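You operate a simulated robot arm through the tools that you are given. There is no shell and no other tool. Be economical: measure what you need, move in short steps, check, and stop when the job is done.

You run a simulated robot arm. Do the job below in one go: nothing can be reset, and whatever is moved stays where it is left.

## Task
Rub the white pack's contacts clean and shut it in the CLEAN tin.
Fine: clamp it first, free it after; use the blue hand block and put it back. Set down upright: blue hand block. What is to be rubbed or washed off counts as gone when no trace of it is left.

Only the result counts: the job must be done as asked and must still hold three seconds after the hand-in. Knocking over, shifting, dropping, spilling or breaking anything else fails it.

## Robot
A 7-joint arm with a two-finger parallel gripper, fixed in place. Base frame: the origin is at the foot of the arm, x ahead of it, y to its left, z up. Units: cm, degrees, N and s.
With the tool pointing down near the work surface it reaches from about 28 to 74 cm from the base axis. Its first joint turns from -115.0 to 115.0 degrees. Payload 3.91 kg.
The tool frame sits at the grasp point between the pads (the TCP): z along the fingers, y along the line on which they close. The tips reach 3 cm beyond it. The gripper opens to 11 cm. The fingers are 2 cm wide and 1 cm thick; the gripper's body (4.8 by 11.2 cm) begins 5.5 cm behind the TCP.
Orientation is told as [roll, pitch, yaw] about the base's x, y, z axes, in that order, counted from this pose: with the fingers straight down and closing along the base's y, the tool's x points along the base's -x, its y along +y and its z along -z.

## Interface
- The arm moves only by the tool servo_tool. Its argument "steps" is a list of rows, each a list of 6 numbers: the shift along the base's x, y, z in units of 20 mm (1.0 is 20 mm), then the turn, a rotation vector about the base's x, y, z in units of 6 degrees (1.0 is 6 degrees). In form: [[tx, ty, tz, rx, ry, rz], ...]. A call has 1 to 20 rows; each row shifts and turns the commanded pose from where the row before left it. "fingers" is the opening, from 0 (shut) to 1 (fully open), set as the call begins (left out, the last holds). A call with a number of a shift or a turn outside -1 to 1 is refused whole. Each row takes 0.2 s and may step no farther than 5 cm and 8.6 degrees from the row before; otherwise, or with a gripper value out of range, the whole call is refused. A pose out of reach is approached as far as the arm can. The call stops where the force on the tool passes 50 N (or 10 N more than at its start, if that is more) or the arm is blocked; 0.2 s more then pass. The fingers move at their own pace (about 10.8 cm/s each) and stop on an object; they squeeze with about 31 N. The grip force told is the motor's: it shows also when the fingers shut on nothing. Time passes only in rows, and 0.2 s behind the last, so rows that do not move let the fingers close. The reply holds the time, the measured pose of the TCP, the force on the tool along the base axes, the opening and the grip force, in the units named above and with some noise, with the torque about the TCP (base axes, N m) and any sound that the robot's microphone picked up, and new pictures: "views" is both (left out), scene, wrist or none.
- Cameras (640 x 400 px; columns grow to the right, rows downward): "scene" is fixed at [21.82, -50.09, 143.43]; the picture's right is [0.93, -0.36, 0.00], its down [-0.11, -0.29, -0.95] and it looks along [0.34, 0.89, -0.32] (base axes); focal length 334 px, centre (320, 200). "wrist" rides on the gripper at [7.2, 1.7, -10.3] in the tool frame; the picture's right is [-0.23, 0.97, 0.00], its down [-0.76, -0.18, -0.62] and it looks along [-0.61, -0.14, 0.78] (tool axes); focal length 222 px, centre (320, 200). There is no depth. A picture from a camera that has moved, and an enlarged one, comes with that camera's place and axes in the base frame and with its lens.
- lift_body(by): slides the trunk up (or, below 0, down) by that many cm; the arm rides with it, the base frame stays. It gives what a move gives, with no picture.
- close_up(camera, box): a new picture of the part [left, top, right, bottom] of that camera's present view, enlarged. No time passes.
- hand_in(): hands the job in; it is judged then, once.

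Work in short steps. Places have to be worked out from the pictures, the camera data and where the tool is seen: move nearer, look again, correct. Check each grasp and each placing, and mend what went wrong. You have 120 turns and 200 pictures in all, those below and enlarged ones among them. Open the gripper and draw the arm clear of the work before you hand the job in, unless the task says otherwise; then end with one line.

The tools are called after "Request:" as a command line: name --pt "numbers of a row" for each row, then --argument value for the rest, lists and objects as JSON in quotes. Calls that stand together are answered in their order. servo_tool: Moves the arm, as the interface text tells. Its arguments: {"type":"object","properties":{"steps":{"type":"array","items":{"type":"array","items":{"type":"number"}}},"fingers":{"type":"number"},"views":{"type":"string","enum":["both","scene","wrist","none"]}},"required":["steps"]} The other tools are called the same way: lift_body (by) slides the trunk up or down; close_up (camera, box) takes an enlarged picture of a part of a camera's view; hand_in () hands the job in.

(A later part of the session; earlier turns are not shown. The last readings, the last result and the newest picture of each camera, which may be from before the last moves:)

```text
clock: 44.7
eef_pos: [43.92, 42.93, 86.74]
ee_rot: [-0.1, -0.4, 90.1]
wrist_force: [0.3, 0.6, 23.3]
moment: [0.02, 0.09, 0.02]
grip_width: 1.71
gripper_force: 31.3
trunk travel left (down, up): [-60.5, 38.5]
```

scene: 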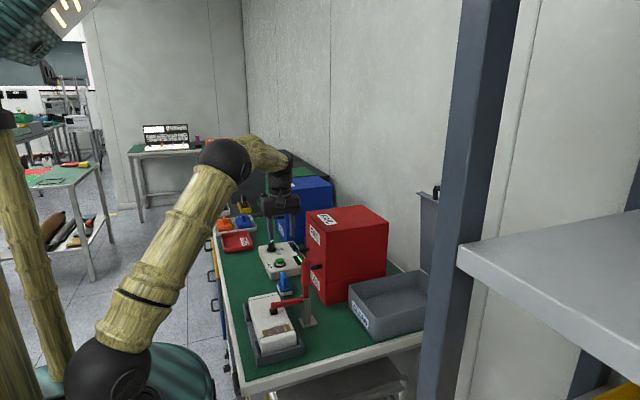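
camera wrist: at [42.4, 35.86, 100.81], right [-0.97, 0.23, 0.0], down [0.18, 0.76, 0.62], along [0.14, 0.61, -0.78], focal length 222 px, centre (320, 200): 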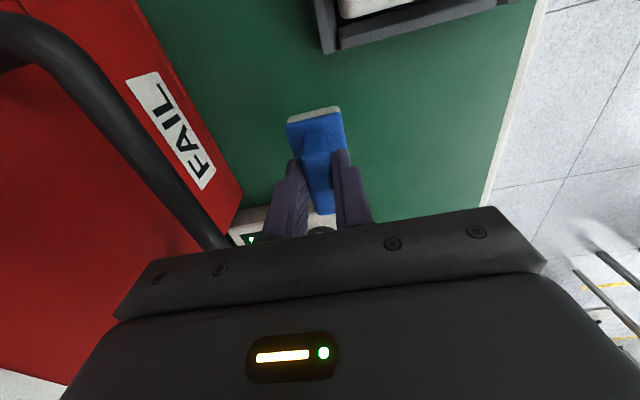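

Sole on the bench (central load, no bar contact). Ease off slightly, open modestly, and rise.

Request:
servo_tool --pt "0 0 0.1 0 0 0" --views "none"

Request:
servo_tool --pt "0 0 0 0 0 0" --pt "0 0 0 0 0 0" --pt "0 0 0.5 0 0 0" --pt "0 0 1 0 0 0" --pt "0 0 1 0 0 0" --pt "0 0 1 0 0 0" --pt "0 0 1 0 0 0" --pt "0 0 1 0 0 0" --pt "0 0 1 0 0 0" --pt "0 0 1 0 0 0" --fingers 0.35 --views "none"

Request:
close_up --camera "scene" --box '[240, 220, 340, 300]'

```text
clock: 45.1
eef_pos: [44.06, 43.04, 86.67]
ee_rot: [0.0, -0.2, 90.0]
wrist_force: [1.2, 5.6, 16.9]
moment: [0.55, -0.03, -0.01]
grip_width: 1.68
gripper_force: 31.1
trunk travel left (down, up): [-60.5, 38.5]
```

```text
clock: 47.3
eef_pos: [43.93, 42.98, 101.67]
ee_rot: [0.0, 0.0, 90.1]
wrist_force: [-0.2, -0.1, -1.0]
moment: [0.01, 0.0, -0.01]
grip_width: 3.85
gripper_force: 0.2
trunk travel left (down, up): [-60.5, 38.5]
```

```text
5.00 times, centred on (290, 260) of scene
camera zoom: at [21.82, -50.09, 143.43], right [0.93, -0.36, 0.0], down [-0.11, -0.29, -0.95], along [0.34, 0.89, -0.32], focal length 1671 px, centre (470, -100)
```

zoom: 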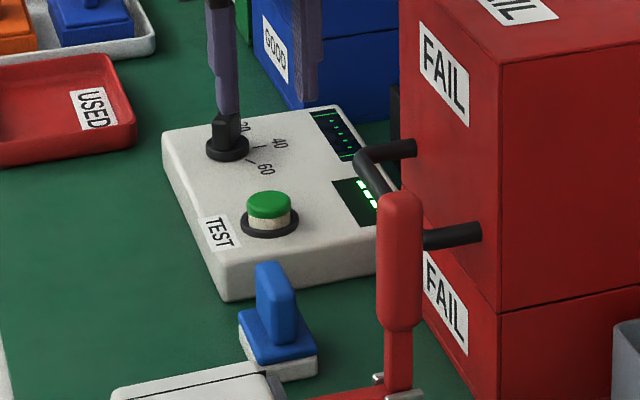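

The block stands upright in place. Next, free the clamp: fingers shut, pass to the −x side of the vertical handle and push it over to +x along its arc.

Request:
servo_tool --pt "0 -0.95 0 0 0 0" --pt "0 -0.95 0 0 0 0" --pt "0 -0.95 0 0 0 0" --pt "0 -0.95 0 0 0 0" --pt "0 -0.95 0 0 0 0" --pt "0 -0.95 0 0 0 0" --pt "-0.2 -0.95 0 0 0 0" --pt "0 -0.95 0 0 0 0" --pt "0 -0.9 -0.4 0 0 0" --pt "0 0 0 0 0 0" --fingers 0 --views "none"

Request:
close_up --camera "scene" --box '[240, 220, 360, 340]'

```text
clock: 49.5
eef_pos: [43.77, 26.01, 100.76]
ee_rot: [0.0, 0.0, 90.0]
wrist_force: [0.2, 0.2, 0.1]
moment: [-0.03, 0.01, 0.01]
grip_width: 0.0
gripper_force: 30.7
trunk travel left (down, up): [-60.5, 38.5]
```

```text
3.33 times, centred on (300, 280) of scene
camera zoom: at [21.82, -50.09, 143.43], right [0.93, -0.36, 0.0], down [-0.11, -0.29, -0.95], along [0.34, 0.89, -0.32], focal length 1114 px, centre (387, -67)
```

zoom: 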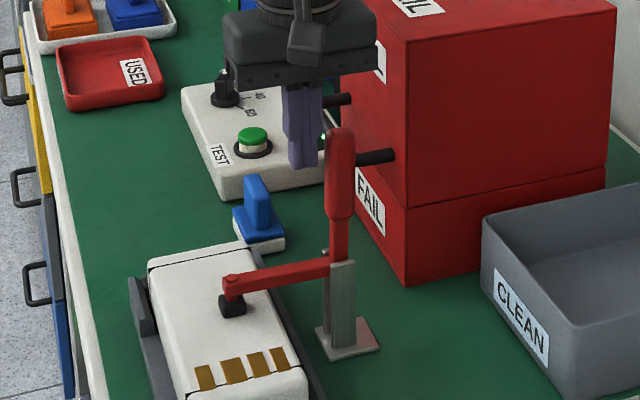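

Request:
servo_tool --pt "0.4 0 0 0 0 0" --pt "0.4 0 0 0 0 0" --pt "0.4 0 0 0 0 0" --pt "0.4 0 0 0 0 0" --pt "0.4 0 0 0 0 0" --pt "0.4 0 -0.15 0 0 0" --pt "0.45 0 -0.2 0 0 0" --pt "0.45 0 -0.2 0 0 0" --pt "0.4 0 -0.3 0 0 0" --views "none"

Request:
close_up --camera "scene" --box '[240, 220, 360, 340]'

```text
clock: 51.5
eef_pos: [51.16, 26.03, 99.1]
ee_rot: [0.1, 0.0, 90.0]
wrist_force: [-0.5, 0.4, 0.0]
moment: [-0.03, 0.02, 0.01]
grip_width: 0.0
gripper_force: 30.7
trunk travel left (down, up): [-60.5, 38.5]
```

```text
3.33 times, centred on (300, 280) of scene
camera zoom: at [21.82, -50.09, 143.43], right [0.93, -0.36, 0.0], down [-0.11, -0.29, -0.95], along [0.34, 0.89, -0.32], focal length 1114 px, centre (387, -67)
```

zoom: 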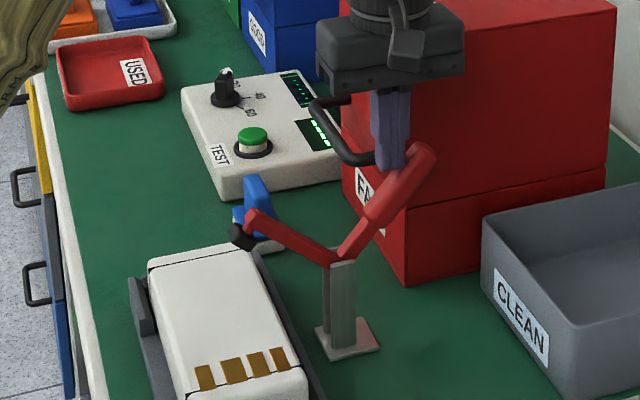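

Opening well. Continue the arc.

Request:
servo_tool --pt "0.35 0 -0.3 0 0 0" --pt "0.35 0 -0.3 0 0 0" --pt "0.35 0 -0.3 0 0 0" --pt "0.3 0 -0.3 0 0 0" --pt "0.25 0 -0.3 0 0 0" --views "none"

Request:
close_up --camera "scene" --box '[240, 220, 360, 340]'

```text
clock: 52.7
eef_pos: [54.22, 25.85, 96.18]
ee_rot: [0.0, 0.0, 90.0]
wrist_force: [0.9, 0.0, -0.4]
moment: [-0.02, -0.02, 0.01]
grip_width: 0.0
gripper_force: 30.9
trunk travel left (down, up): [-60.5, 38.5]
```

```text
3.33 times, centred on (300, 280) of scene
camera zoom: at [21.82, -50.09, 143.43], right [0.93, -0.36, 0.0], down [-0.11, -0.29, -0.95], along [0.34, 0.89, -0.32], focal length 1114 px, centre (387, -67)
```

zoom: 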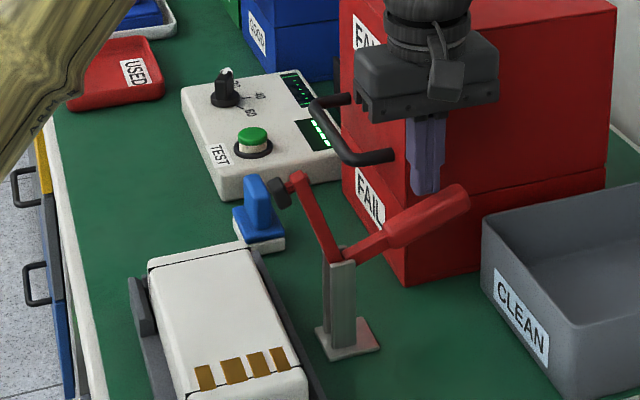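

Clamp is back to its open position. Rise and look at the tin from above.

Request:
servo_tool --pt "0 0 1 0 0 0" --pt "0 0 1 0 0 0" --pt "0 0 1 0 0 0" --pt "0 0 1 0 0 0" --pt "0 -0.5 1 0 0 0" --pt "0 -1 1 0 0 0" --pt "0 -1 1 0 0 0" --pt "0 -1 1 0 0 0" --pt "0.5 -1 1 0 0 0" --pt "0.5 -1 1 0 0 0" --pt "0.5 -1 1 0 0 0" --pt "0.5 -1 1 0 0 0" --views "wrist"

Request:
close_up --camera "scene" --box '[330, 170, 480, 350]'

```text
clock: 55.3
eef_pos: [58.15, 10.86, 120.12]
ee_rot: [0.1, 0.0, 90.1]
wrist_force: [-0.4, -0.6, 0.4]
moment: [0.02, -0.04, -0.01]
grip_width: 0.04
gripper_force: 31.4
trunk travel left (down, up): [-60.5, 38.5]
camera wrist: at [56.54, 3.76, 130.35], right [-0.97, 0.23, 0.0], down [0.18, 0.76, 0.62], along [0.14, 0.61, -0.78], focal length 222 px, centre (320, 200)
```

wrist: 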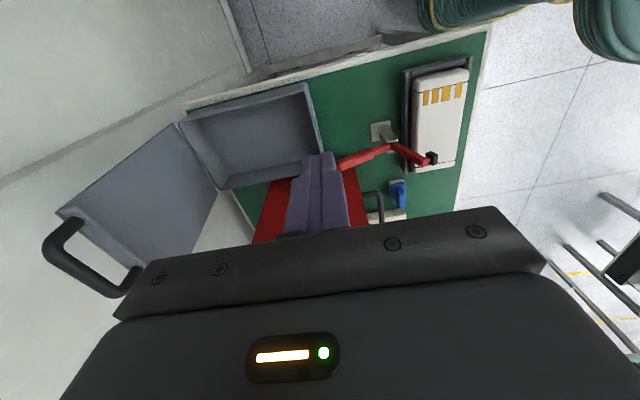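

```text
2.22 times, centred on (405, 260) of scene
camera zoom: at [21.82, -50.09, 143.43], right [0.93, -0.36, 0.0], down [-0.11, -0.29, -0.95], along [0.34, 0.89, -0.32], focal length 743 px, centre (131, 67)
```

zoom: 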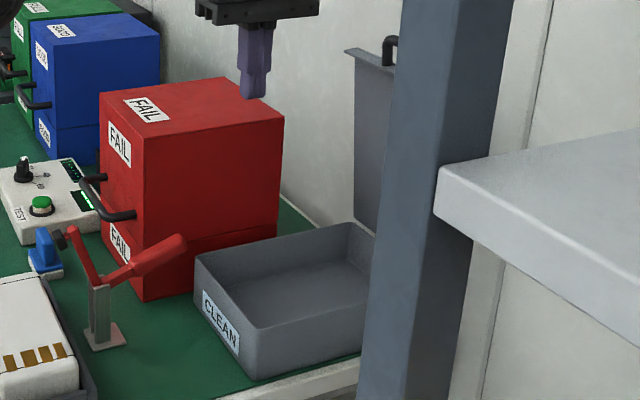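

Tin: rim z≈88, x≈60.5–86.5, y≈12–26.5; the lid stands at its far (+x) side. The pack must lie along x in it. First inspect the cradle walls closely for finger room.

Request:
servo_tool --pt "-1 0 0 0 0 0" --pt "-1 0 0 0 0 0" --pt "-1 0 0 0 0 0" --pt "-1 0 0 0 0 0" --pt "-1 0 0 0 0 0" --pt "-1 0 -0.5 0 0 0" --pt "-1 0.5 -0.5 0 0 0" --pt "-1 0.5 -0.5 0 0 0" --pt "-1 0.5 -0.5 0 0 0" --pt "-1 0.5 -0.5 0 0 0" --pt "-0.7 1 -0.5 0 0 0" --pt "0 1 -1 0 0 0" --pt "0 1 -1 0 0 0" --fingers 1 --views "wrist"

Request:
close_up --camera "wrist" --box '[220, 0, 440, 200]'

Request:
close_up --camera "scene" --box '[235, 285, 325, 375]'

```text
clock: 58.1
eef_pos: [36.96, 21.2, 110.07]
ee_rot: [0.1, -0.1, 90.1]
wrist_force: [-0.7, -0.4, -0.2]
moment: [0.03, 0.01, -0.01]
grip_width: 11.01
gripper_force: 0.1
trunk travel left (down, up): [-60.5, 38.5]
camera wrist: at [35.29, 14.0, 120.42], right [-0.97, 0.23, 0.0], down [0.18, 0.76, 0.62], along [0.14, 0.61, -0.78], focal length 222 px, centre (320, 200)
```

wrist: 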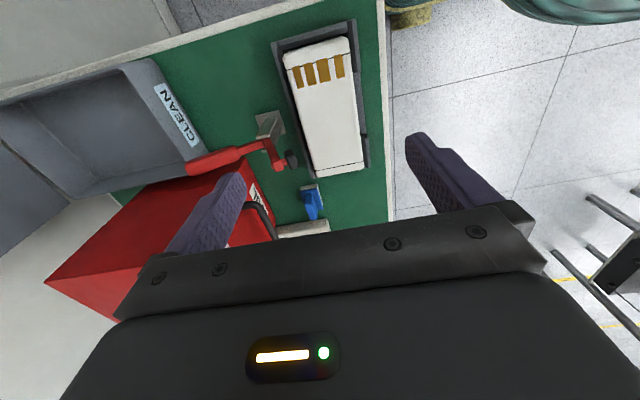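

```text
2.00 times, centred on (330, 100) of wrist
camera zoom: at [35.29, 14.0, 120.42], right [-0.97, 0.23, 0.0], down [0.18, 0.76, 0.62], along [0.14, 0.61, -0.78], focal length 444 px, centre (300, 400)
```

zoom: 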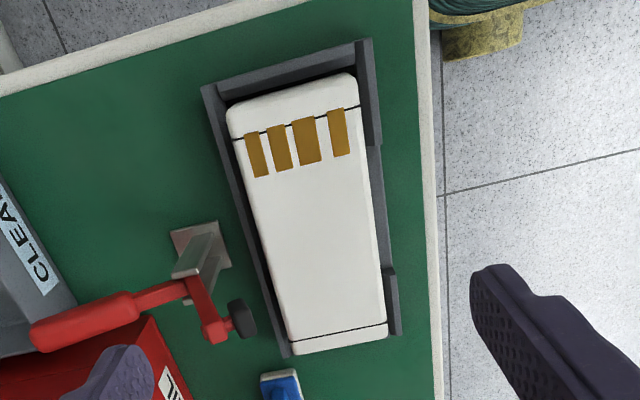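

```text
4.44 times, centred on (280, 330) of scene
camera zoom: at [21.82, -50.09, 143.43], right [0.93, -0.36, 0.0], down [-0.11, -0.29, -0.95], along [0.34, 0.89, -0.32], focal length 1486 px, centre (498, -378)
```

zoom: 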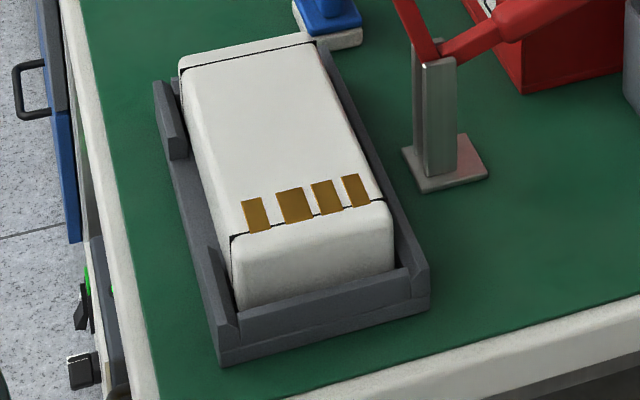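

The +x cradle wall seems ~2.5 cm high, so tips must stay above ≈83.4. I'll tilt the tool 15° about x (to keep the body off the raised clamp pad) and approach along the tilted axis to grip near y≈24.2.

Request:
servo_tool --pt "-0.1 0 -1 0.5 0 0" --pt "-0.1 0 -1 0.5 0 0" --pt "-0.1 0 -1 0.5 0 0" --pt "0 0 -1 0.5 0 0" --pt "0 0 -1 0.5 0 0" --pt "0 0 -0.95 0 0 0" --views "wrist"

Request:
close_up --camera "scene" --box '[220, 230, 360, 370]'

```text
clock: 59.5
eef_pos: [36.36, 20.95, 98.17]
ee_rot: [0.0, -15.0, 90.0]
wrist_force: [0.4, -0.3, 0.1]
moment: [-0.02, -0.02, 0.0]
grip_width: 11.02
gripper_force: 0.1
trunk travel left (down, up): [-60.5, 38.5]
camera wrist: at [34.71, 11.34, 106.17], right [-0.97, 0.22, 0.06], down [0.18, 0.57, 0.8], along [0.14, 0.79, -0.6], focal length 222 px, centre (320, 200)
```

wrist: 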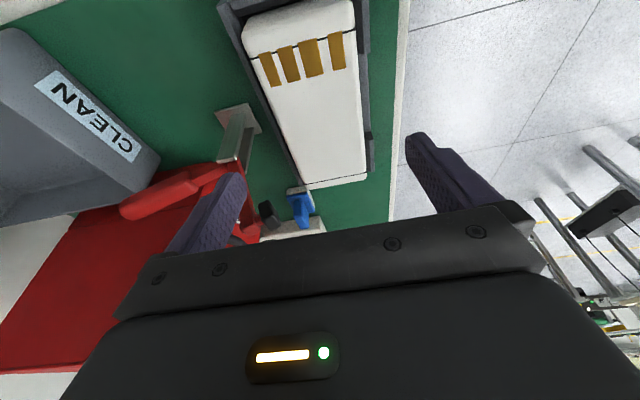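

```text
2.86 times, centred on (290, 300) of scene
camera zoom: at [21.82, -50.09, 143.43], right [0.93, -0.36, 0.0], down [-0.11, -0.29, -0.95], along [0.34, 0.89, -0.32], focal length 955 px, centre (406, -86)
```

zoom: 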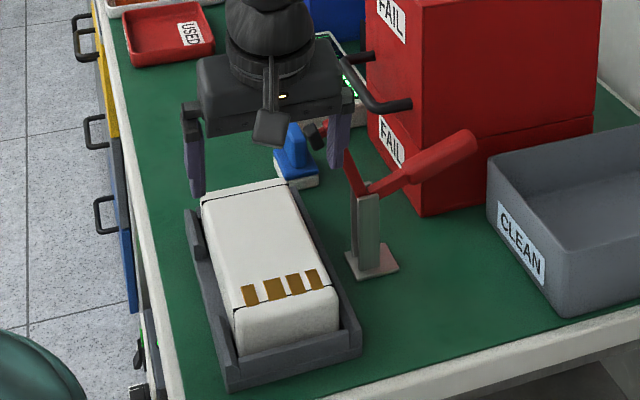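

Descend along the tool axis, 8 cm then check.

Request:
servo_tool --pt "0 0.26 -0.966 0 0 0" --pt "0 0.26 -0.966 0 0 0" --pt "0 0.26 -0.966 0 0 0" --pt "0 0.26 -0.966 0 0 0" --views "wrist"

Request:
close_up --camera "scene" --box '[230, 250, 330, 350]'

```text
clock: 60.5
eef_pos: [36.2, 23.04, 90.55]
ee_rot: [0.1, -15.0, 90.0]
wrist_force: [-0.2, -0.1, 1.0]
moment: [-0.01, 0.0, 0.01]
grip_width: 11.0
gripper_force: 0.1
trunk travel left (down, up): [-60.5, 38.5]
camera wrist: at [34.61, 13.35, 98.51], right [-0.97, 0.22, 0.06], down [0.18, 0.57, 0.8], along [0.14, 0.79, -0.6], focal length 222 px, centre (320, 200)
```

wrist: 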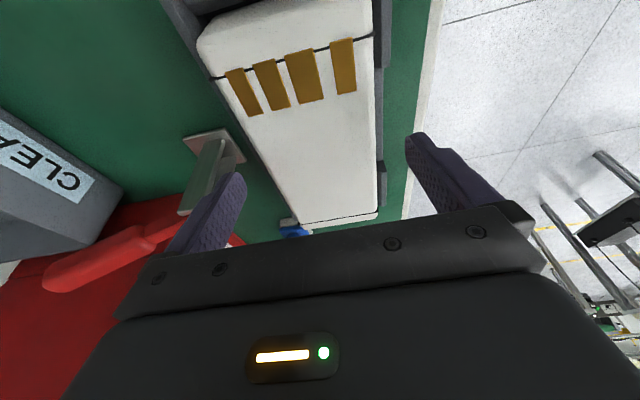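

```text
4.00 times, centred on (280, 300) of scene
camera zoom: at [21.82, -50.09, 143.43], right [0.93, -0.36, 0.0], down [-0.11, -0.29, -0.95], along [0.34, 0.89, -0.32], focal length 1337 px, centre (480, -200)
```

zoom: 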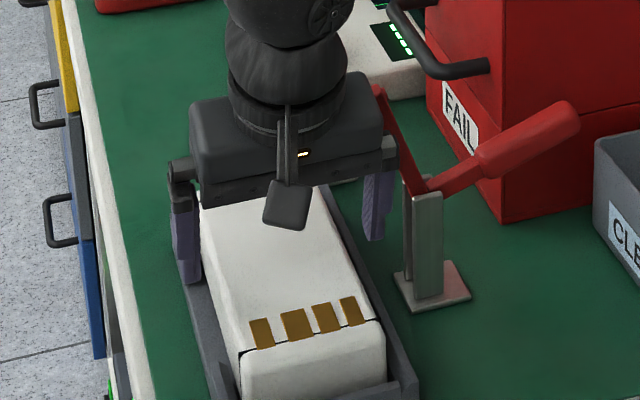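

Fingers straddle the pack evenly. Lower the last ~4 cm in small rows.

Request:
servo_tool --pt "0 0.13 -0.5 0 0 0" --pt "0 0.13 -0.5 0 0 0" --pt "0 0.13 -0.5 0 0 0" --pt "0 0.08 -0.3 0 0 0" --views "wrist"

Request:
close_up --camera "scene" --box '[230, 250, 330, 350]'

```text
clock: 61.5
eef_pos: [36.3, 23.95, 87.0]
ee_rot: [0.0, -14.9, 90.0]
wrist_force: [0.3, -0.2, 0.1]
moment: [-0.01, 0.0, 0.0]
grip_width: 11.01
gripper_force: 0.0
trunk travel left (down, up): [-60.5, 38.5]
camera wrist: at [34.66, 14.27, 95.03], right [-0.97, 0.22, 0.06], down [0.18, 0.57, 0.8], along [0.14, 0.79, -0.6], focal length 222 px, centre (320, 200)
```

wrist: 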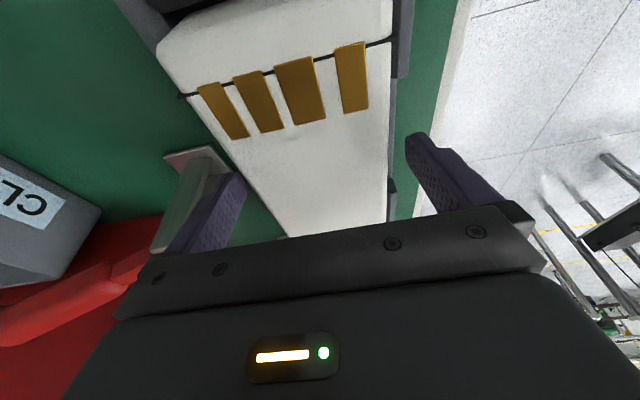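

```text
4.00 times, centred on (280, 300) of scene
camera zoom: at [21.82, -50.09, 143.43], right [0.93, -0.36, 0.0], down [-0.11, -0.29, -0.95], along [0.34, 0.89, -0.32], focal length 1337 px, centre (480, -200)
```

zoom: 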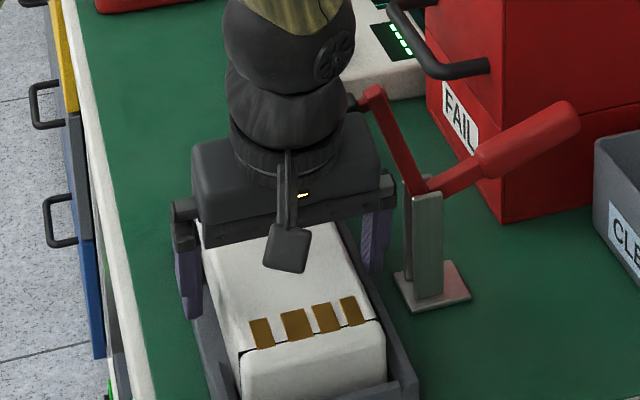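

Request:
servo_tool --pt "0 0.05 -0.15 0 0 0" --pt "0 0 -0.05 0 0 0" --views "none"

Request:
servo_tool --pt "0 0 0 0 0 0" --pt "0 0 0 0 0 0" --pt "0 0 0 0 0 0" --fingers 0 --views "wrist"

Request:
close_up --camera "scene" --box '[230, 250, 330, 350]'

```text
clock: 62.1
eef_pos: [36.12, 24.04, 86.53]
ee_rot: [0.1, -15.0, 90.0]
wrist_force: [0.1, 0.1, -0.2]
moment: [-0.01, 0.0, -0.01]
grip_width: 11.01
gripper_force: 0.0
trunk travel left (down, up): [-60.5, 38.5]
```

```text
clock: 62.9
eef_pos: [36.21, 24.05, 86.61]
ee_rot: [0.0, -15.0, 89.9]
wrist_force: [1.5, -0.1, 0.6]
moment: [0.42, -0.3, -0.15]
grip_width: 8.98
gripper_force: 31.3
trunk travel left (down, up): [-60.5, 38.5]
camera wrist: at [34.58, 14.49, 94.58], right [-0.97, 0.22, 0.06], down [0.18, 0.57, 0.8], along [0.14, 0.79, -0.6], focal length 222 px, centre (320, 200)
```

wrist: 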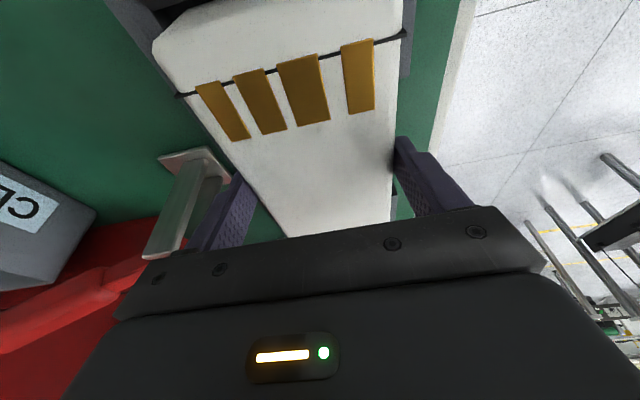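

```text
4.00 times, centred on (280, 300) of scene
camera zoom: at [21.82, -50.09, 143.43], right [0.93, -0.36, 0.0], down [-0.11, -0.29, -0.95], along [0.34, 0.89, -0.32], focal length 1337 px, centre (480, -200)
```

zoom: 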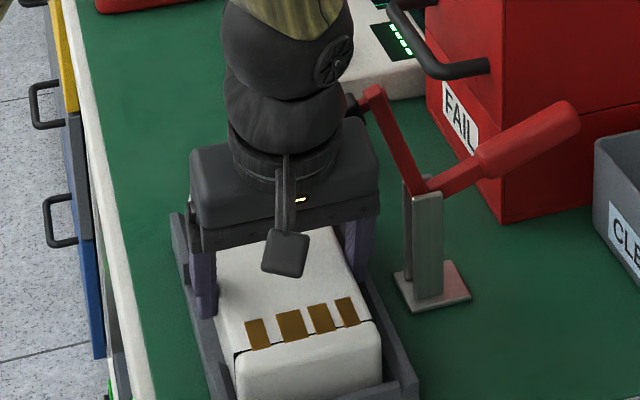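

Gripped (9.0 cm). Lift 1.5 cm vertically, then along the tool axis away from the clamp pad; check.

Request:
servo_tool --pt "0 0 0.25 0 0 0" --pt "0 0 0.25 0 0 0" --pt "0 0 0.25 0 0 0" --views "none"

Request:
close_up --camera "scene" --box '[230, 250, 330, 350]'

```text
clock: 63.7
eef_pos: [36.14, 24.0, 87.94]
ee_rot: [0.1, -14.9, 90.0]
wrist_force: [0.4, -0.8, -4.8]
moment: [-0.13, 0.01, 0.0]
grip_width: 8.99
gripper_force: 30.9
trunk travel left (down, up): [-60.5, 38.5]
```

```text
4.00 times, centred on (280, 300) of scene
camera zoom: at [21.82, -50.09, 143.43], right [0.93, -0.36, 0.0], down [-0.11, -0.29, -0.95], along [0.34, 0.89, -0.32], focal length 1337 px, centre (480, -200)
```

zoom: 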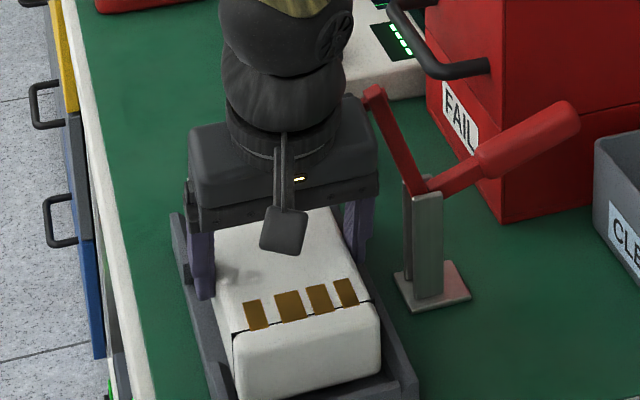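

Lifted (about 5 N). Continue up along the axis to clear everything.

Request:
servo_tool --pt "0 -0.1 0.4 0 0 0" --pt "0 -0.26 0.9 0 0 0" --pt "0 -0.26 0.966 0 0 0" --pt "0 -0.26 0.966 0 0 0" --pt "0 -0.26 0.966 0 0 0" --pt "0 -0.26 0.966 0 0 0" --pt "0 -0.26 0.966 0 0 0" --pt "0 -0.26 0.966 0 0 0" --pt "0 -0.26 0.966 0 0 0" --pt "0 -0.26 0.966 0 0 0" --views "scene"

```text
clock: 65.9
eef_pos: [36.21, 19.1, 105.97]
ee_rot: [0.0, -14.9, 89.9]
wrist_force: [-0.1, 0.0, -5.7]
moment: [-0.08, 0.03, 0.02]
grip_width: 8.99
gripper_force: 30.7
trunk travel left (down, up): [-60.5, 38.5]
```

scene: 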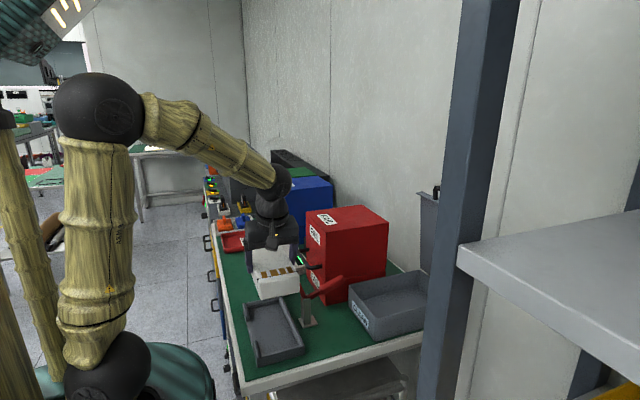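

Now swing the pack by −90° about z while moving out toward the tin at height.

Request:
servo_tool --pt "0.5 0 0 0 0 -1" --pt "0.5 0 0 0 0 -1" --pt "0.5 0 0 0 0 -1" --pt "0.5 0 0 0 0 -1" --pt "0.5 0 0 0 0 -1" --pt "0.5 0 0 0 0 -1" --pt "0.5 0 0 0 0 -1" --pt "0.5 0 0 0 0 -1" --pt "0.5 0 0 0 0 -1" --pt "0.5 0 0 0 0 -1" --pt "0.5 0 0 0 0 -1" --pt "0.5 0 0 0 0 -1" --pt "0.5 0 0 0 0 -1" --pt "0.5 0 0 0 0 -1" --pt "0.5 0 0 0 0 -1" --views "none"

Request:
servo_tool --pt "1 0 0 0 0 0" --pt "1 0 0 0 0 0" --pt "1 0 0 0 0 0" --pt "1 0 0 0 0 0" --pt "1 0 0 0 0 0" --pt "1 0 0 0 0 0" --pt "1 0 0 0 0 0" --pt "1 0 0 0 0 0" --views "both"

```text
clock: 69.1
eef_pos: [51.34, 19.3, 106.21]
ee_rot: [0.0, -15.0, -0.2]
wrist_force: [0.3, -0.1, -4.6]
moment: [0.0, 0.14, -0.02]
grip_width: 8.97
gripper_force: 31.0
trunk travel left (down, up): [-60.5, 38.5]
```

```text
clock: 70.9
eef_pos: [67.43, 19.37, 105.89]
ee_rot: [0.0, -14.9, 0.1]
wrist_force: [-0.3, -0.5, -4.6]
moment: [0.02, 0.09, 0.0]
grip_width: 8.95
gripper_force: 30.7
trunk travel left (down, up): [-60.5, 38.5]
camera wrist: at [57.8, 21.14, 114.02], right [0.22, 0.97, 0.06], down [0.58, -0.18, 0.8], along [0.79, -0.14, -0.6], focal length 222 px, centre (320, 200)
```

scene: 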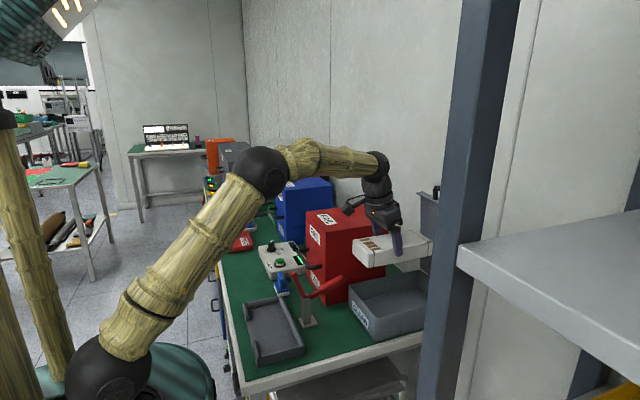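
wrist: 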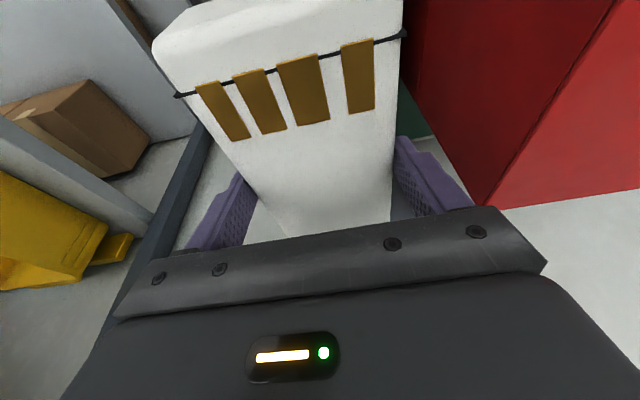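

Pack held steady over the tin. Enlarge the scene to judge alignment.

Request:
close_up --camera "scene" --box '[330, 190, 460, 350]'

Request:
close_up --camera "wrist" --box '[140, 0, 460, 240]'

```text
2.50 times, centred on (395, 270) of scene
camera zoom: at [21.82, -50.09, 143.43], right [0.93, -0.36, 0.0], down [-0.11, -0.29, -0.95], along [0.34, 0.89, -0.32], focal length 836 px, centre (132, 25)
```

zoom: 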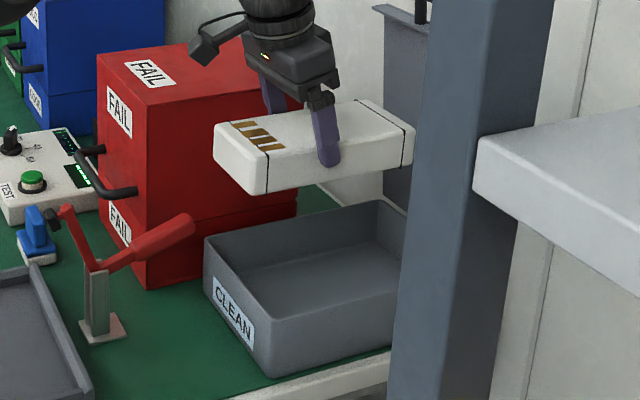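

```text
1.67 times, centred on (300, 120) of wrist
camera zoom: at [57.8, 21.14, 114.02], right [0.22, 0.97, 0.06], down [0.58, -0.18, 0.8], along [0.79, -0.14, -0.6], focal length 370 px, centre (353, 333)
```

zoom: 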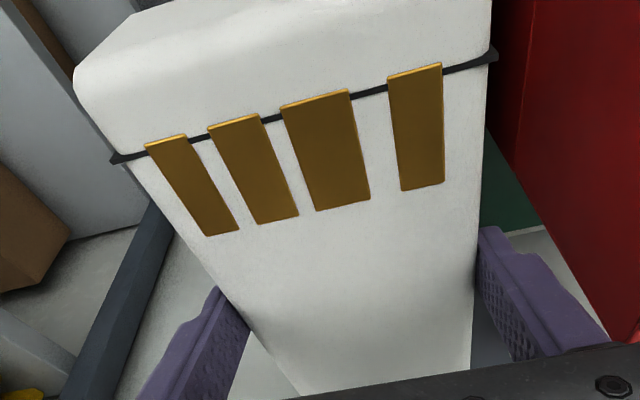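

Tin spans x≈60–85.5, y≈11–27, so I set TCP to (70.3,19.1) to centre the pack and lower it.

Request:
servo_tool --pt "0.75 -0.1 -0.3 0 0 0" --pt "0.7 0 -1 0 0 0" --pt "0 0 -1 0 0 0" --pt "0 0 -1 0 0 0" --pt "0 0 -1 0 0 0" --pt "0 0 -1 0 0 0" --views "none"

Request:
close_up --camera "scene" --box '[330, 190, 460, 350]'

```text
clock: 72.3
eef_pos: [70.28, 19.17, 95.52]
ee_rot: [0.0, -15.0, -0.1]
wrist_force: [-0.2, 0.9, -5.1]
moment: [0.0, 0.09, 0.03]
grip_width: 8.97
gripper_force: 30.8
trunk travel left (down, up): [-60.5, 38.5]
```

```text
2.50 times, centred on (395, 270) of scene
camera zoom: at [21.82, -50.09, 143.43], right [0.93, -0.36, 0.0], down [-0.11, -0.29, -0.95], along [0.34, 0.89, -0.32], focal length 836 px, centre (132, 25)
```

zoom: 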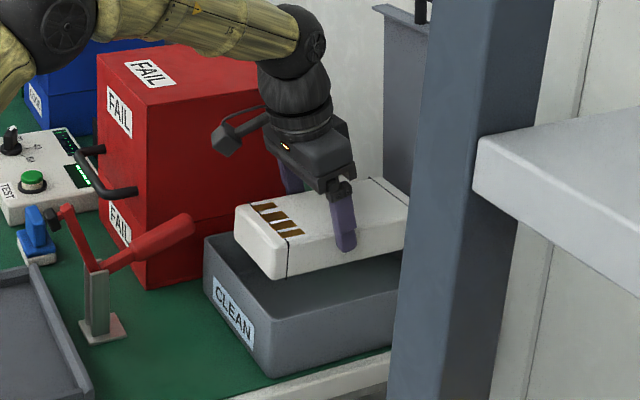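

Request:
servo_tool --pt "0 0 -1 0 0 0" --pt "0 0 -1 0 0 0" --pt "0 0 -0.8 0 0 0" --pt "0 0 -0.5 0 0 0" --views "wrist"

Request:
close_up --camera "scene" --box '[330, 190, 460, 350]'

```text
clock: 73.3
eef_pos: [70.27, 18.89, 88.83]
ee_rot: [0.0, -15.0, 0.1]
wrist_force: [0.1, -0.2, -4.6]
moment: [0.04, 0.12, -0.02]
grip_width: 8.97
gripper_force: 31.0
trunk travel left (down, up): [-60.5, 38.5]
camera wrist: at [60.6, 20.77, 96.89], right [0.22, 0.97, 0.06], down [0.58, -0.18, 0.8], along [0.79, -0.14, -0.6], focal length 222 px, centre (320, 200)
```

wrist: 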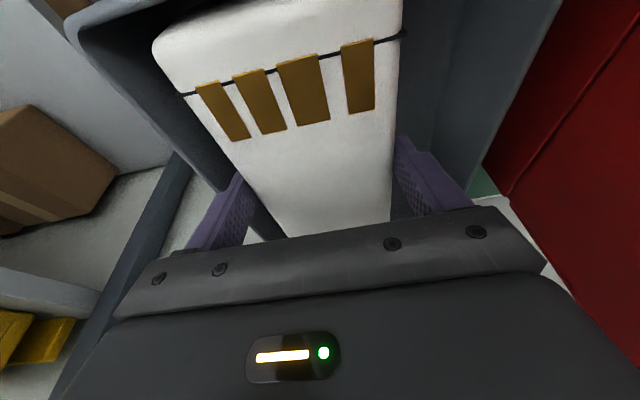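

```text
2.50 times, centred on (395, 270) of scene
camera zoom: at [21.82, -50.09, 143.43], right [0.93, -0.36, 0.0], down [-0.11, -0.29, -0.95], along [0.34, 0.89, -0.32], focal length 836 px, centre (132, 25)
```

zoom: 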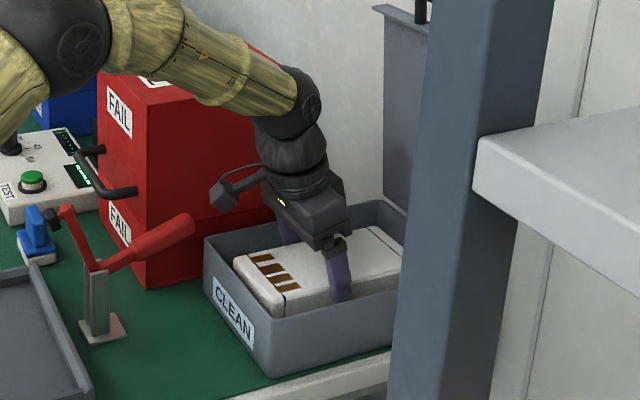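

Pack is inside the walls. Lower gently to the floor.

Request:
servo_tool --pt "0 0 -0.4 0 0 0" --pt "0 0 -0.25 0 0 0" --pt "0 0 -0.15 0 0 0" --pt "0 0 -0.15 0 0 0" --views "none"

```text
clock: 74.3
eef_pos: [70.19, 19.02, 86.83]
ee_rot: [0.0, -15.0, 0.0]
wrist_force: [0.8, -0.3, -5.2]
moment: [0.02, 0.08, 0.0]
grip_width: 8.98
gripper_force: 31.3
trunk travel left (down, up): [-60.5, 38.5]
```

Request:
servo_tool --pt "0 0 -0.12 0 0 0" --pt "0 0 -0.12 0 0 0" --pt "0 0 -0.1 0 0 0" --views "none"

```text
clock: 75.1
eef_pos: [70.3, 18.97, 86.64]
ee_rot: [0.1, -15.2, 0.0]
wrist_force: [2.0, 0.7, 9.9]
moment: [-0.39, 0.7, -0.04]
grip_width: 8.98
gripper_force: 30.7
trunk travel left (down, up): [-60.5, 38.5]
```

On the floor. Release and withdraw along the tool axis.

Request:
servo_tool --pt "0 0 0.05 0 0 0" --pt "0 0 0 0 0 0" --pt "0 0 0 0 0 0" --pt "-0.1 0 0.4 0 0 0" --pt "-0.26 0 0.966 0 0 0" --pt "-0.26 0 0.966 0 0 0" --pt "-0.26 0 0.966 0 0 0" --pt "-0.26 0 0.966 0 0 0" --pt "-0.26 0 0.966 0 0 0" --pt "-0.26 0 0.966 0 0 0" --fingers 0.94 --views "both"

Request:
close_up --camera "scene" --box '[330, 170, 480, 350]'

```text
clock: 77.3
eef_pos: [66.79, 18.95, 98.73]
ee_rot: [0.0, -14.9, -0.1]
wrist_force: [-0.2, 1.2, 0.2]
moment: [0.03, -0.03, 0.0]
grip_width: 10.34
gripper_force: 0.1
trunk travel left (down, up): [-60.5, 38.5]
camera wrist: at [57.18, 20.78, 106.81], right [0.22, 0.97, 0.06], down [0.57, -0.18, 0.8], along [0.79, -0.14, -0.6], focal length 222 px, centre (320, 200)
```

scene: 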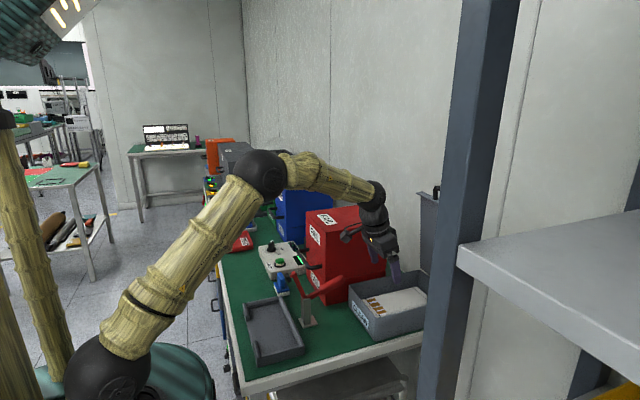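
wrist: 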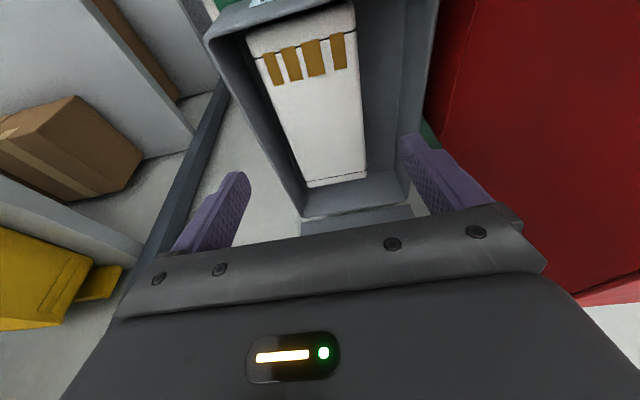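

```text
2.22 times, centred on (405, 260) of scene
camera zoom: at [21.82, -50.09, 143.43], right [0.93, -0.36, 0.0], down [-0.11, -0.29, -0.95], along [0.34, 0.89, -0.32], focal length 743 px, centre (131, 67)
```

zoom: 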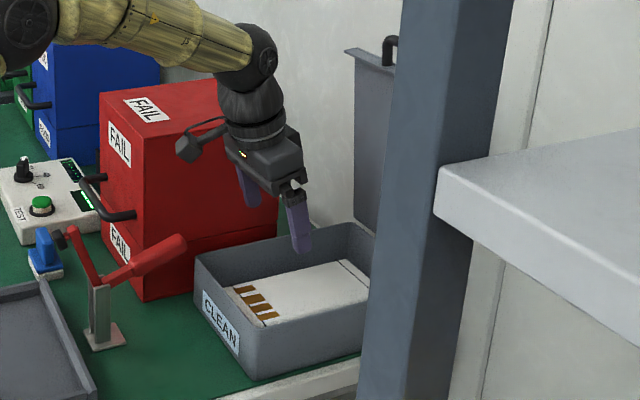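

Pack lies flat in the tin. Now the lid at the far side: raise the trunk and tilt the tool further forward to view the lid's top and handle.

Request:
lift_body --by 24

Request:
servo_tool --pt "-0.4 0 0 0 -0.8 0" --pt "-0.4 0 0 0 -0.8 0" --pt "-0.4 0 0 0 -0.9 0" --fingers 0 --views "both"

Request:
close_up --camera "wrist" --box '[200, 80, 480, 240]'

```text
clock: 79.8
eef_pos: [66.9, 19.01, 122.71]
ee_rot: [0.0, -15.0, 0.0]
wrist_force: [-0.2, -0.2, 0.1]
moment: [0.02, 0.0, -0.04]
grip_width: 10.35
gripper_force: 0.0
trunk travel left (down, up): [-84.5, 14.5]
```

```text
clock: 80.6
eef_pos: [64.29, 19.01, 122.79]
ee_rot: [-0.1, -30.1, 0.0]
wrist_force: [0.2, -1.0, 1.5]
moment: [-0.01, 0.01, 0.01]
grip_width: 0.01
gripper_force: 31.3
trunk travel left (down, up): [-84.5, 14.5]
camera wrist: at [52.94, 20.81, 127.98], right [0.2, 0.97, 0.11], down [0.35, -0.18, 0.92], along [0.92, -0.14, -0.37], focal length 222 px, centre (320, 200)
```

scene: 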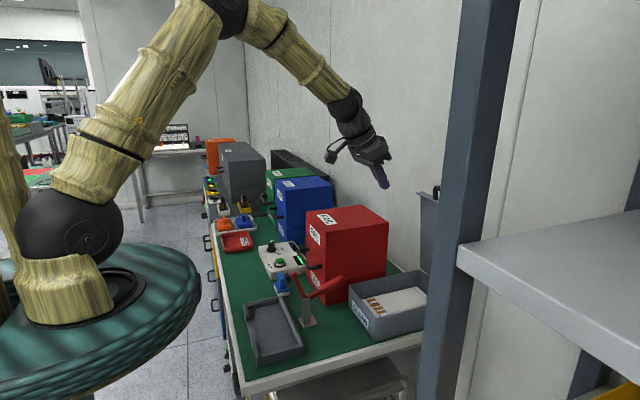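
wrist: 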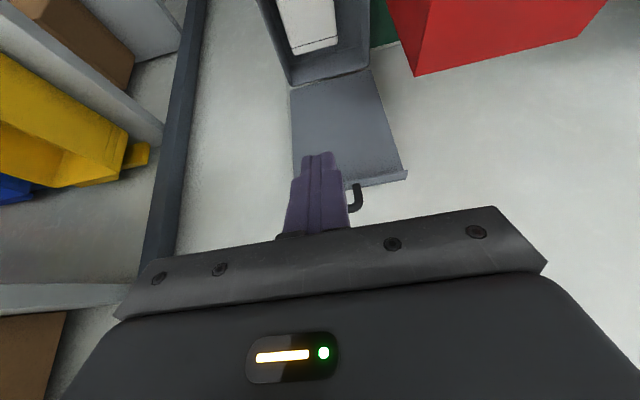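

```text
2.29 times, centred on (340, 160) of wrist
camera zoom: at [52.94, 20.81, 127.98], right [0.2, 0.97, 0.11], down [0.35, -0.18, 0.92], along [0.92, -0.14, -0.37], focal length 508 px, centre (274, 291)
```

zoom: 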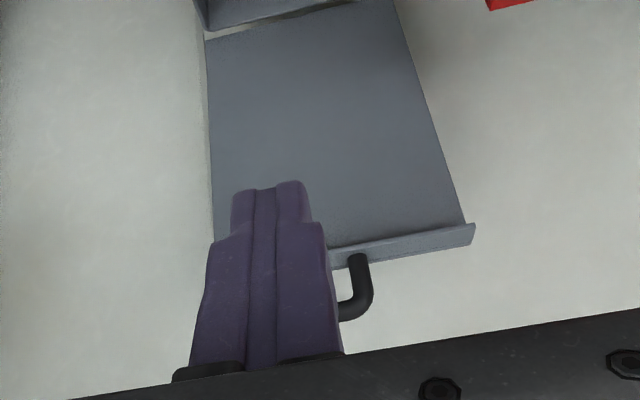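

The lid's handle is a U-bar standing up above its top lip, ≈(84, 16–22, z 113–117). I'll tilt the tool to 45° and turn it 90° about its own axis, so that the fingers can straddle the bar.

Request:
servo_tool --pt "0 0 0.3 0 -0.85 0" --pt "0 0 0.3 0 -0.85 0" --pt "0 0 0.3 0 -0.8 0" --pt "0 0 0 -0.707 0 0.707" --pt "0 0 0 -0.707 0 0.707" --pt "0 0 0 -0.707 0 0.707" --pt "0 0 0 -0.707 0 0.707" --pt "0 0 0 -0.707 0 0.707" --pt "0 0 0 -0.707 0 0.707" --pt "0 0 0 -0.707 0 0.707" --pt "0 0 0 -0.707 0 0.707" --pt "0 0 0 -0.707 0 0.707" --pt "0 0 0 -0.707 0 0.707" --pt "0 0 0 -0.707 0 0.707" --pt "0 0 0 -0.707 0 0.707" --pt "0 0 0 -0.707 0 0.707" --pt "0 0 0 -0.707 0 0.707" --pt "0 0 0 -0.707 0 0.707" --fingers 0.32 --views "both"

```text
clock: 84.4
eef_pos: [64.48, 19.06, 124.49]
ee_rot: [-45.0, 0.2, 90.1]
wrist_force: [-0.2, -0.8, -0.6]
moment: [0.03, 0.01, -0.02]
grip_width: 3.51
gripper_force: 0.1
trunk travel left (down, up): [-84.5, 14.5]
camera wrist: at [56.02, 11.85, 130.57], right [-0.69, 0.23, -0.69], down [-0.32, 0.76, 0.57], along [0.65, 0.61, -0.45], focal length 222 px, centre (320, 200)
```

scene: 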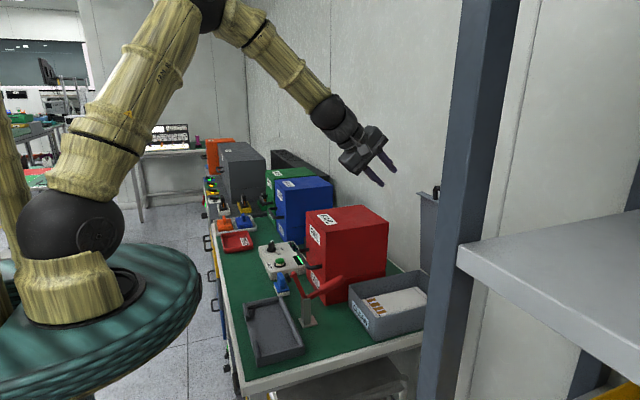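
wrist: 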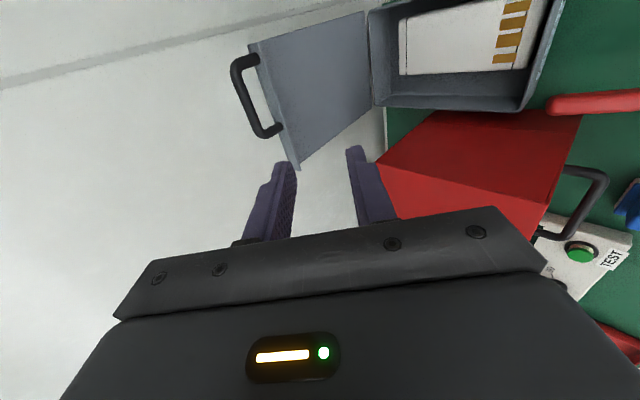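

Great view of the handle. Enlarge it to measure.

Request:
close_up --camera "wrist" --box '[210, 20, 400, 180]'

Request:
close_up --camera "scene" --box '[340, 120, 460, 240]'

```text
2.50 times, centred on (305, 100) of wrist
camera zoom: at [56.02, 11.85, 130.57], right [-0.69, 0.23, -0.69], down [-0.32, 0.76, 0.57], along [0.65, 0.61, -0.45], focal length 555 px, centre (358, 450)
```

zoom: 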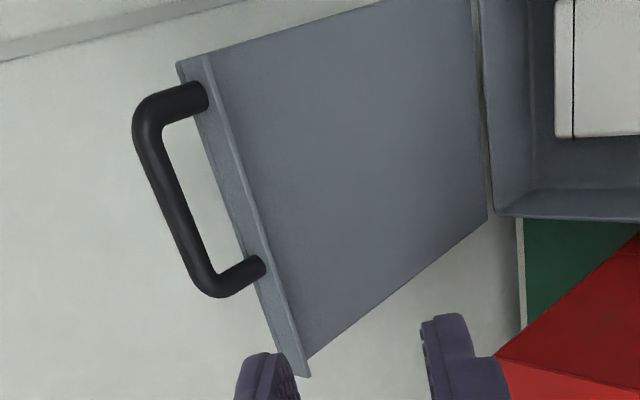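

```text
3.33 times, centred on (400, 180) of scene
camera zoom: at [21.82, -50.09, 143.43], right [0.93, -0.36, 0.0], down [-0.11, -0.29, -0.95], along [0.34, 0.89, -0.32], focal length 1114 px, centre (53, 267)
```

zoom: 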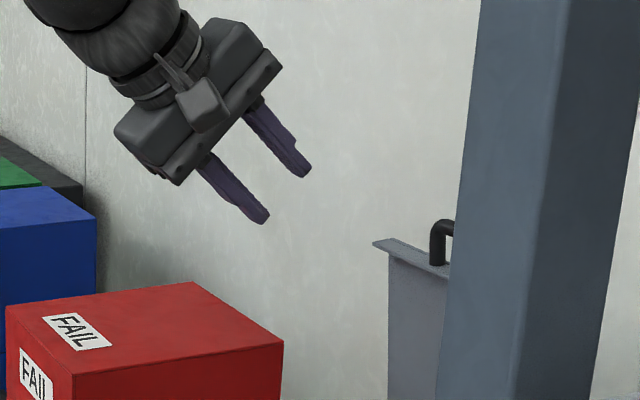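

Bar ≈(85.2, 13–22, 117). Move to ~7 cm short of it along the tool axis and check reach and alignment.

Request:
servo_tool --pt "0.9 0 -0.1 0 0 0" --pt "0.9 0 -0.1 0 0 0" --pt "0.9 -0.1 -0.1 0 0 0" --pt "0.9 -0.1 -0.1 0 0 0" --pt "0.9 -0.1 -0.1 0 0 0" --pt "0.9 -0.1 -0.1 0 0 0" --pt "0.9 -0.1 -0.1 0 0 0" --pt "0.9 0 0 0 0 0" --views "wrist"

Request:
close_up --camera "scene" --box '[340, 120, 460, 240]'

Request:
close_up --camera "wrist" --box '[180, 20, 420, 200]'

```text
clock: 86.2
eef_pos: [78.84, 18.02, 123.17]
ee_rot: [-44.8, 0.1, 90.0]
wrist_force: [-0.2, 0.2, 0.1]
moment: [0.02, 0.04, 0.03]
grip_width: 3.51
gripper_force: 0.0
trunk travel left (down, up): [-84.5, 14.5]
camera wrist: at [70.45, 10.95, 129.16], right [-0.69, 0.23, -0.69], down [-0.31, 0.76, 0.57], along [0.65, 0.61, -0.45], focal length 222 px, centre (320, 200)
```

wrist: 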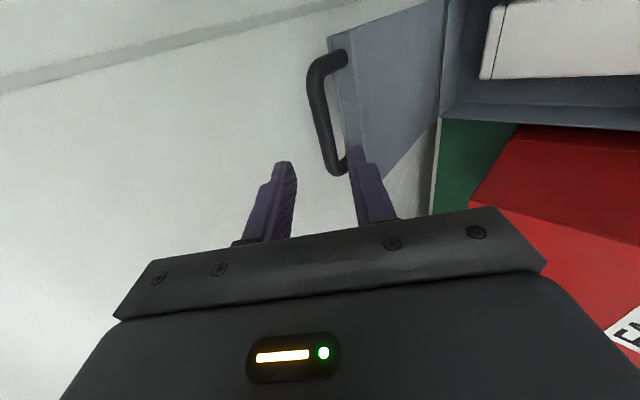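

```text
3.33 times, centred on (400, 180) of scene
camera zoom: at [21.82, -50.09, 143.43], right [0.93, -0.36, 0.0], down [-0.11, -0.29, -0.95], along [0.34, 0.89, -0.32], focal length 1114 px, centre (53, 267)
```

zoom: 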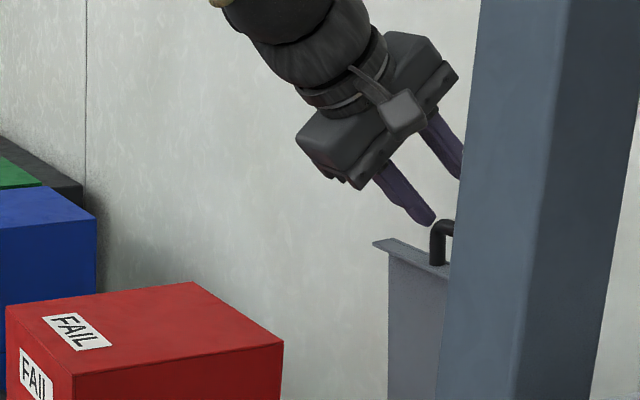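

```text
2.22 times, centred on (300, 110) of wrist
camera zoom: at [70.45, 10.95, 129.16], right [-0.69, 0.23, -0.69], down [-0.31, 0.76, 0.57], along [0.65, 0.61, -0.45], focal length 494 px, centre (364, 400)
```

zoom: 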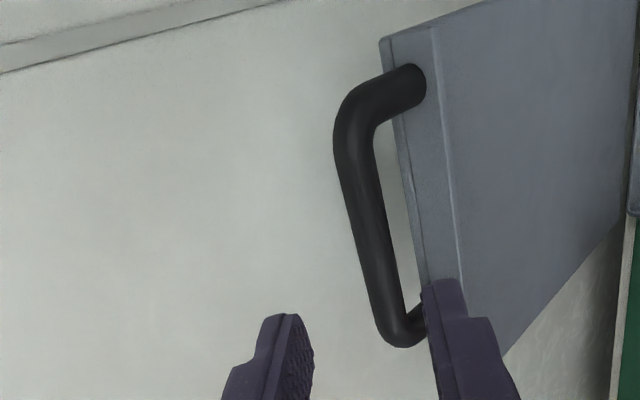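

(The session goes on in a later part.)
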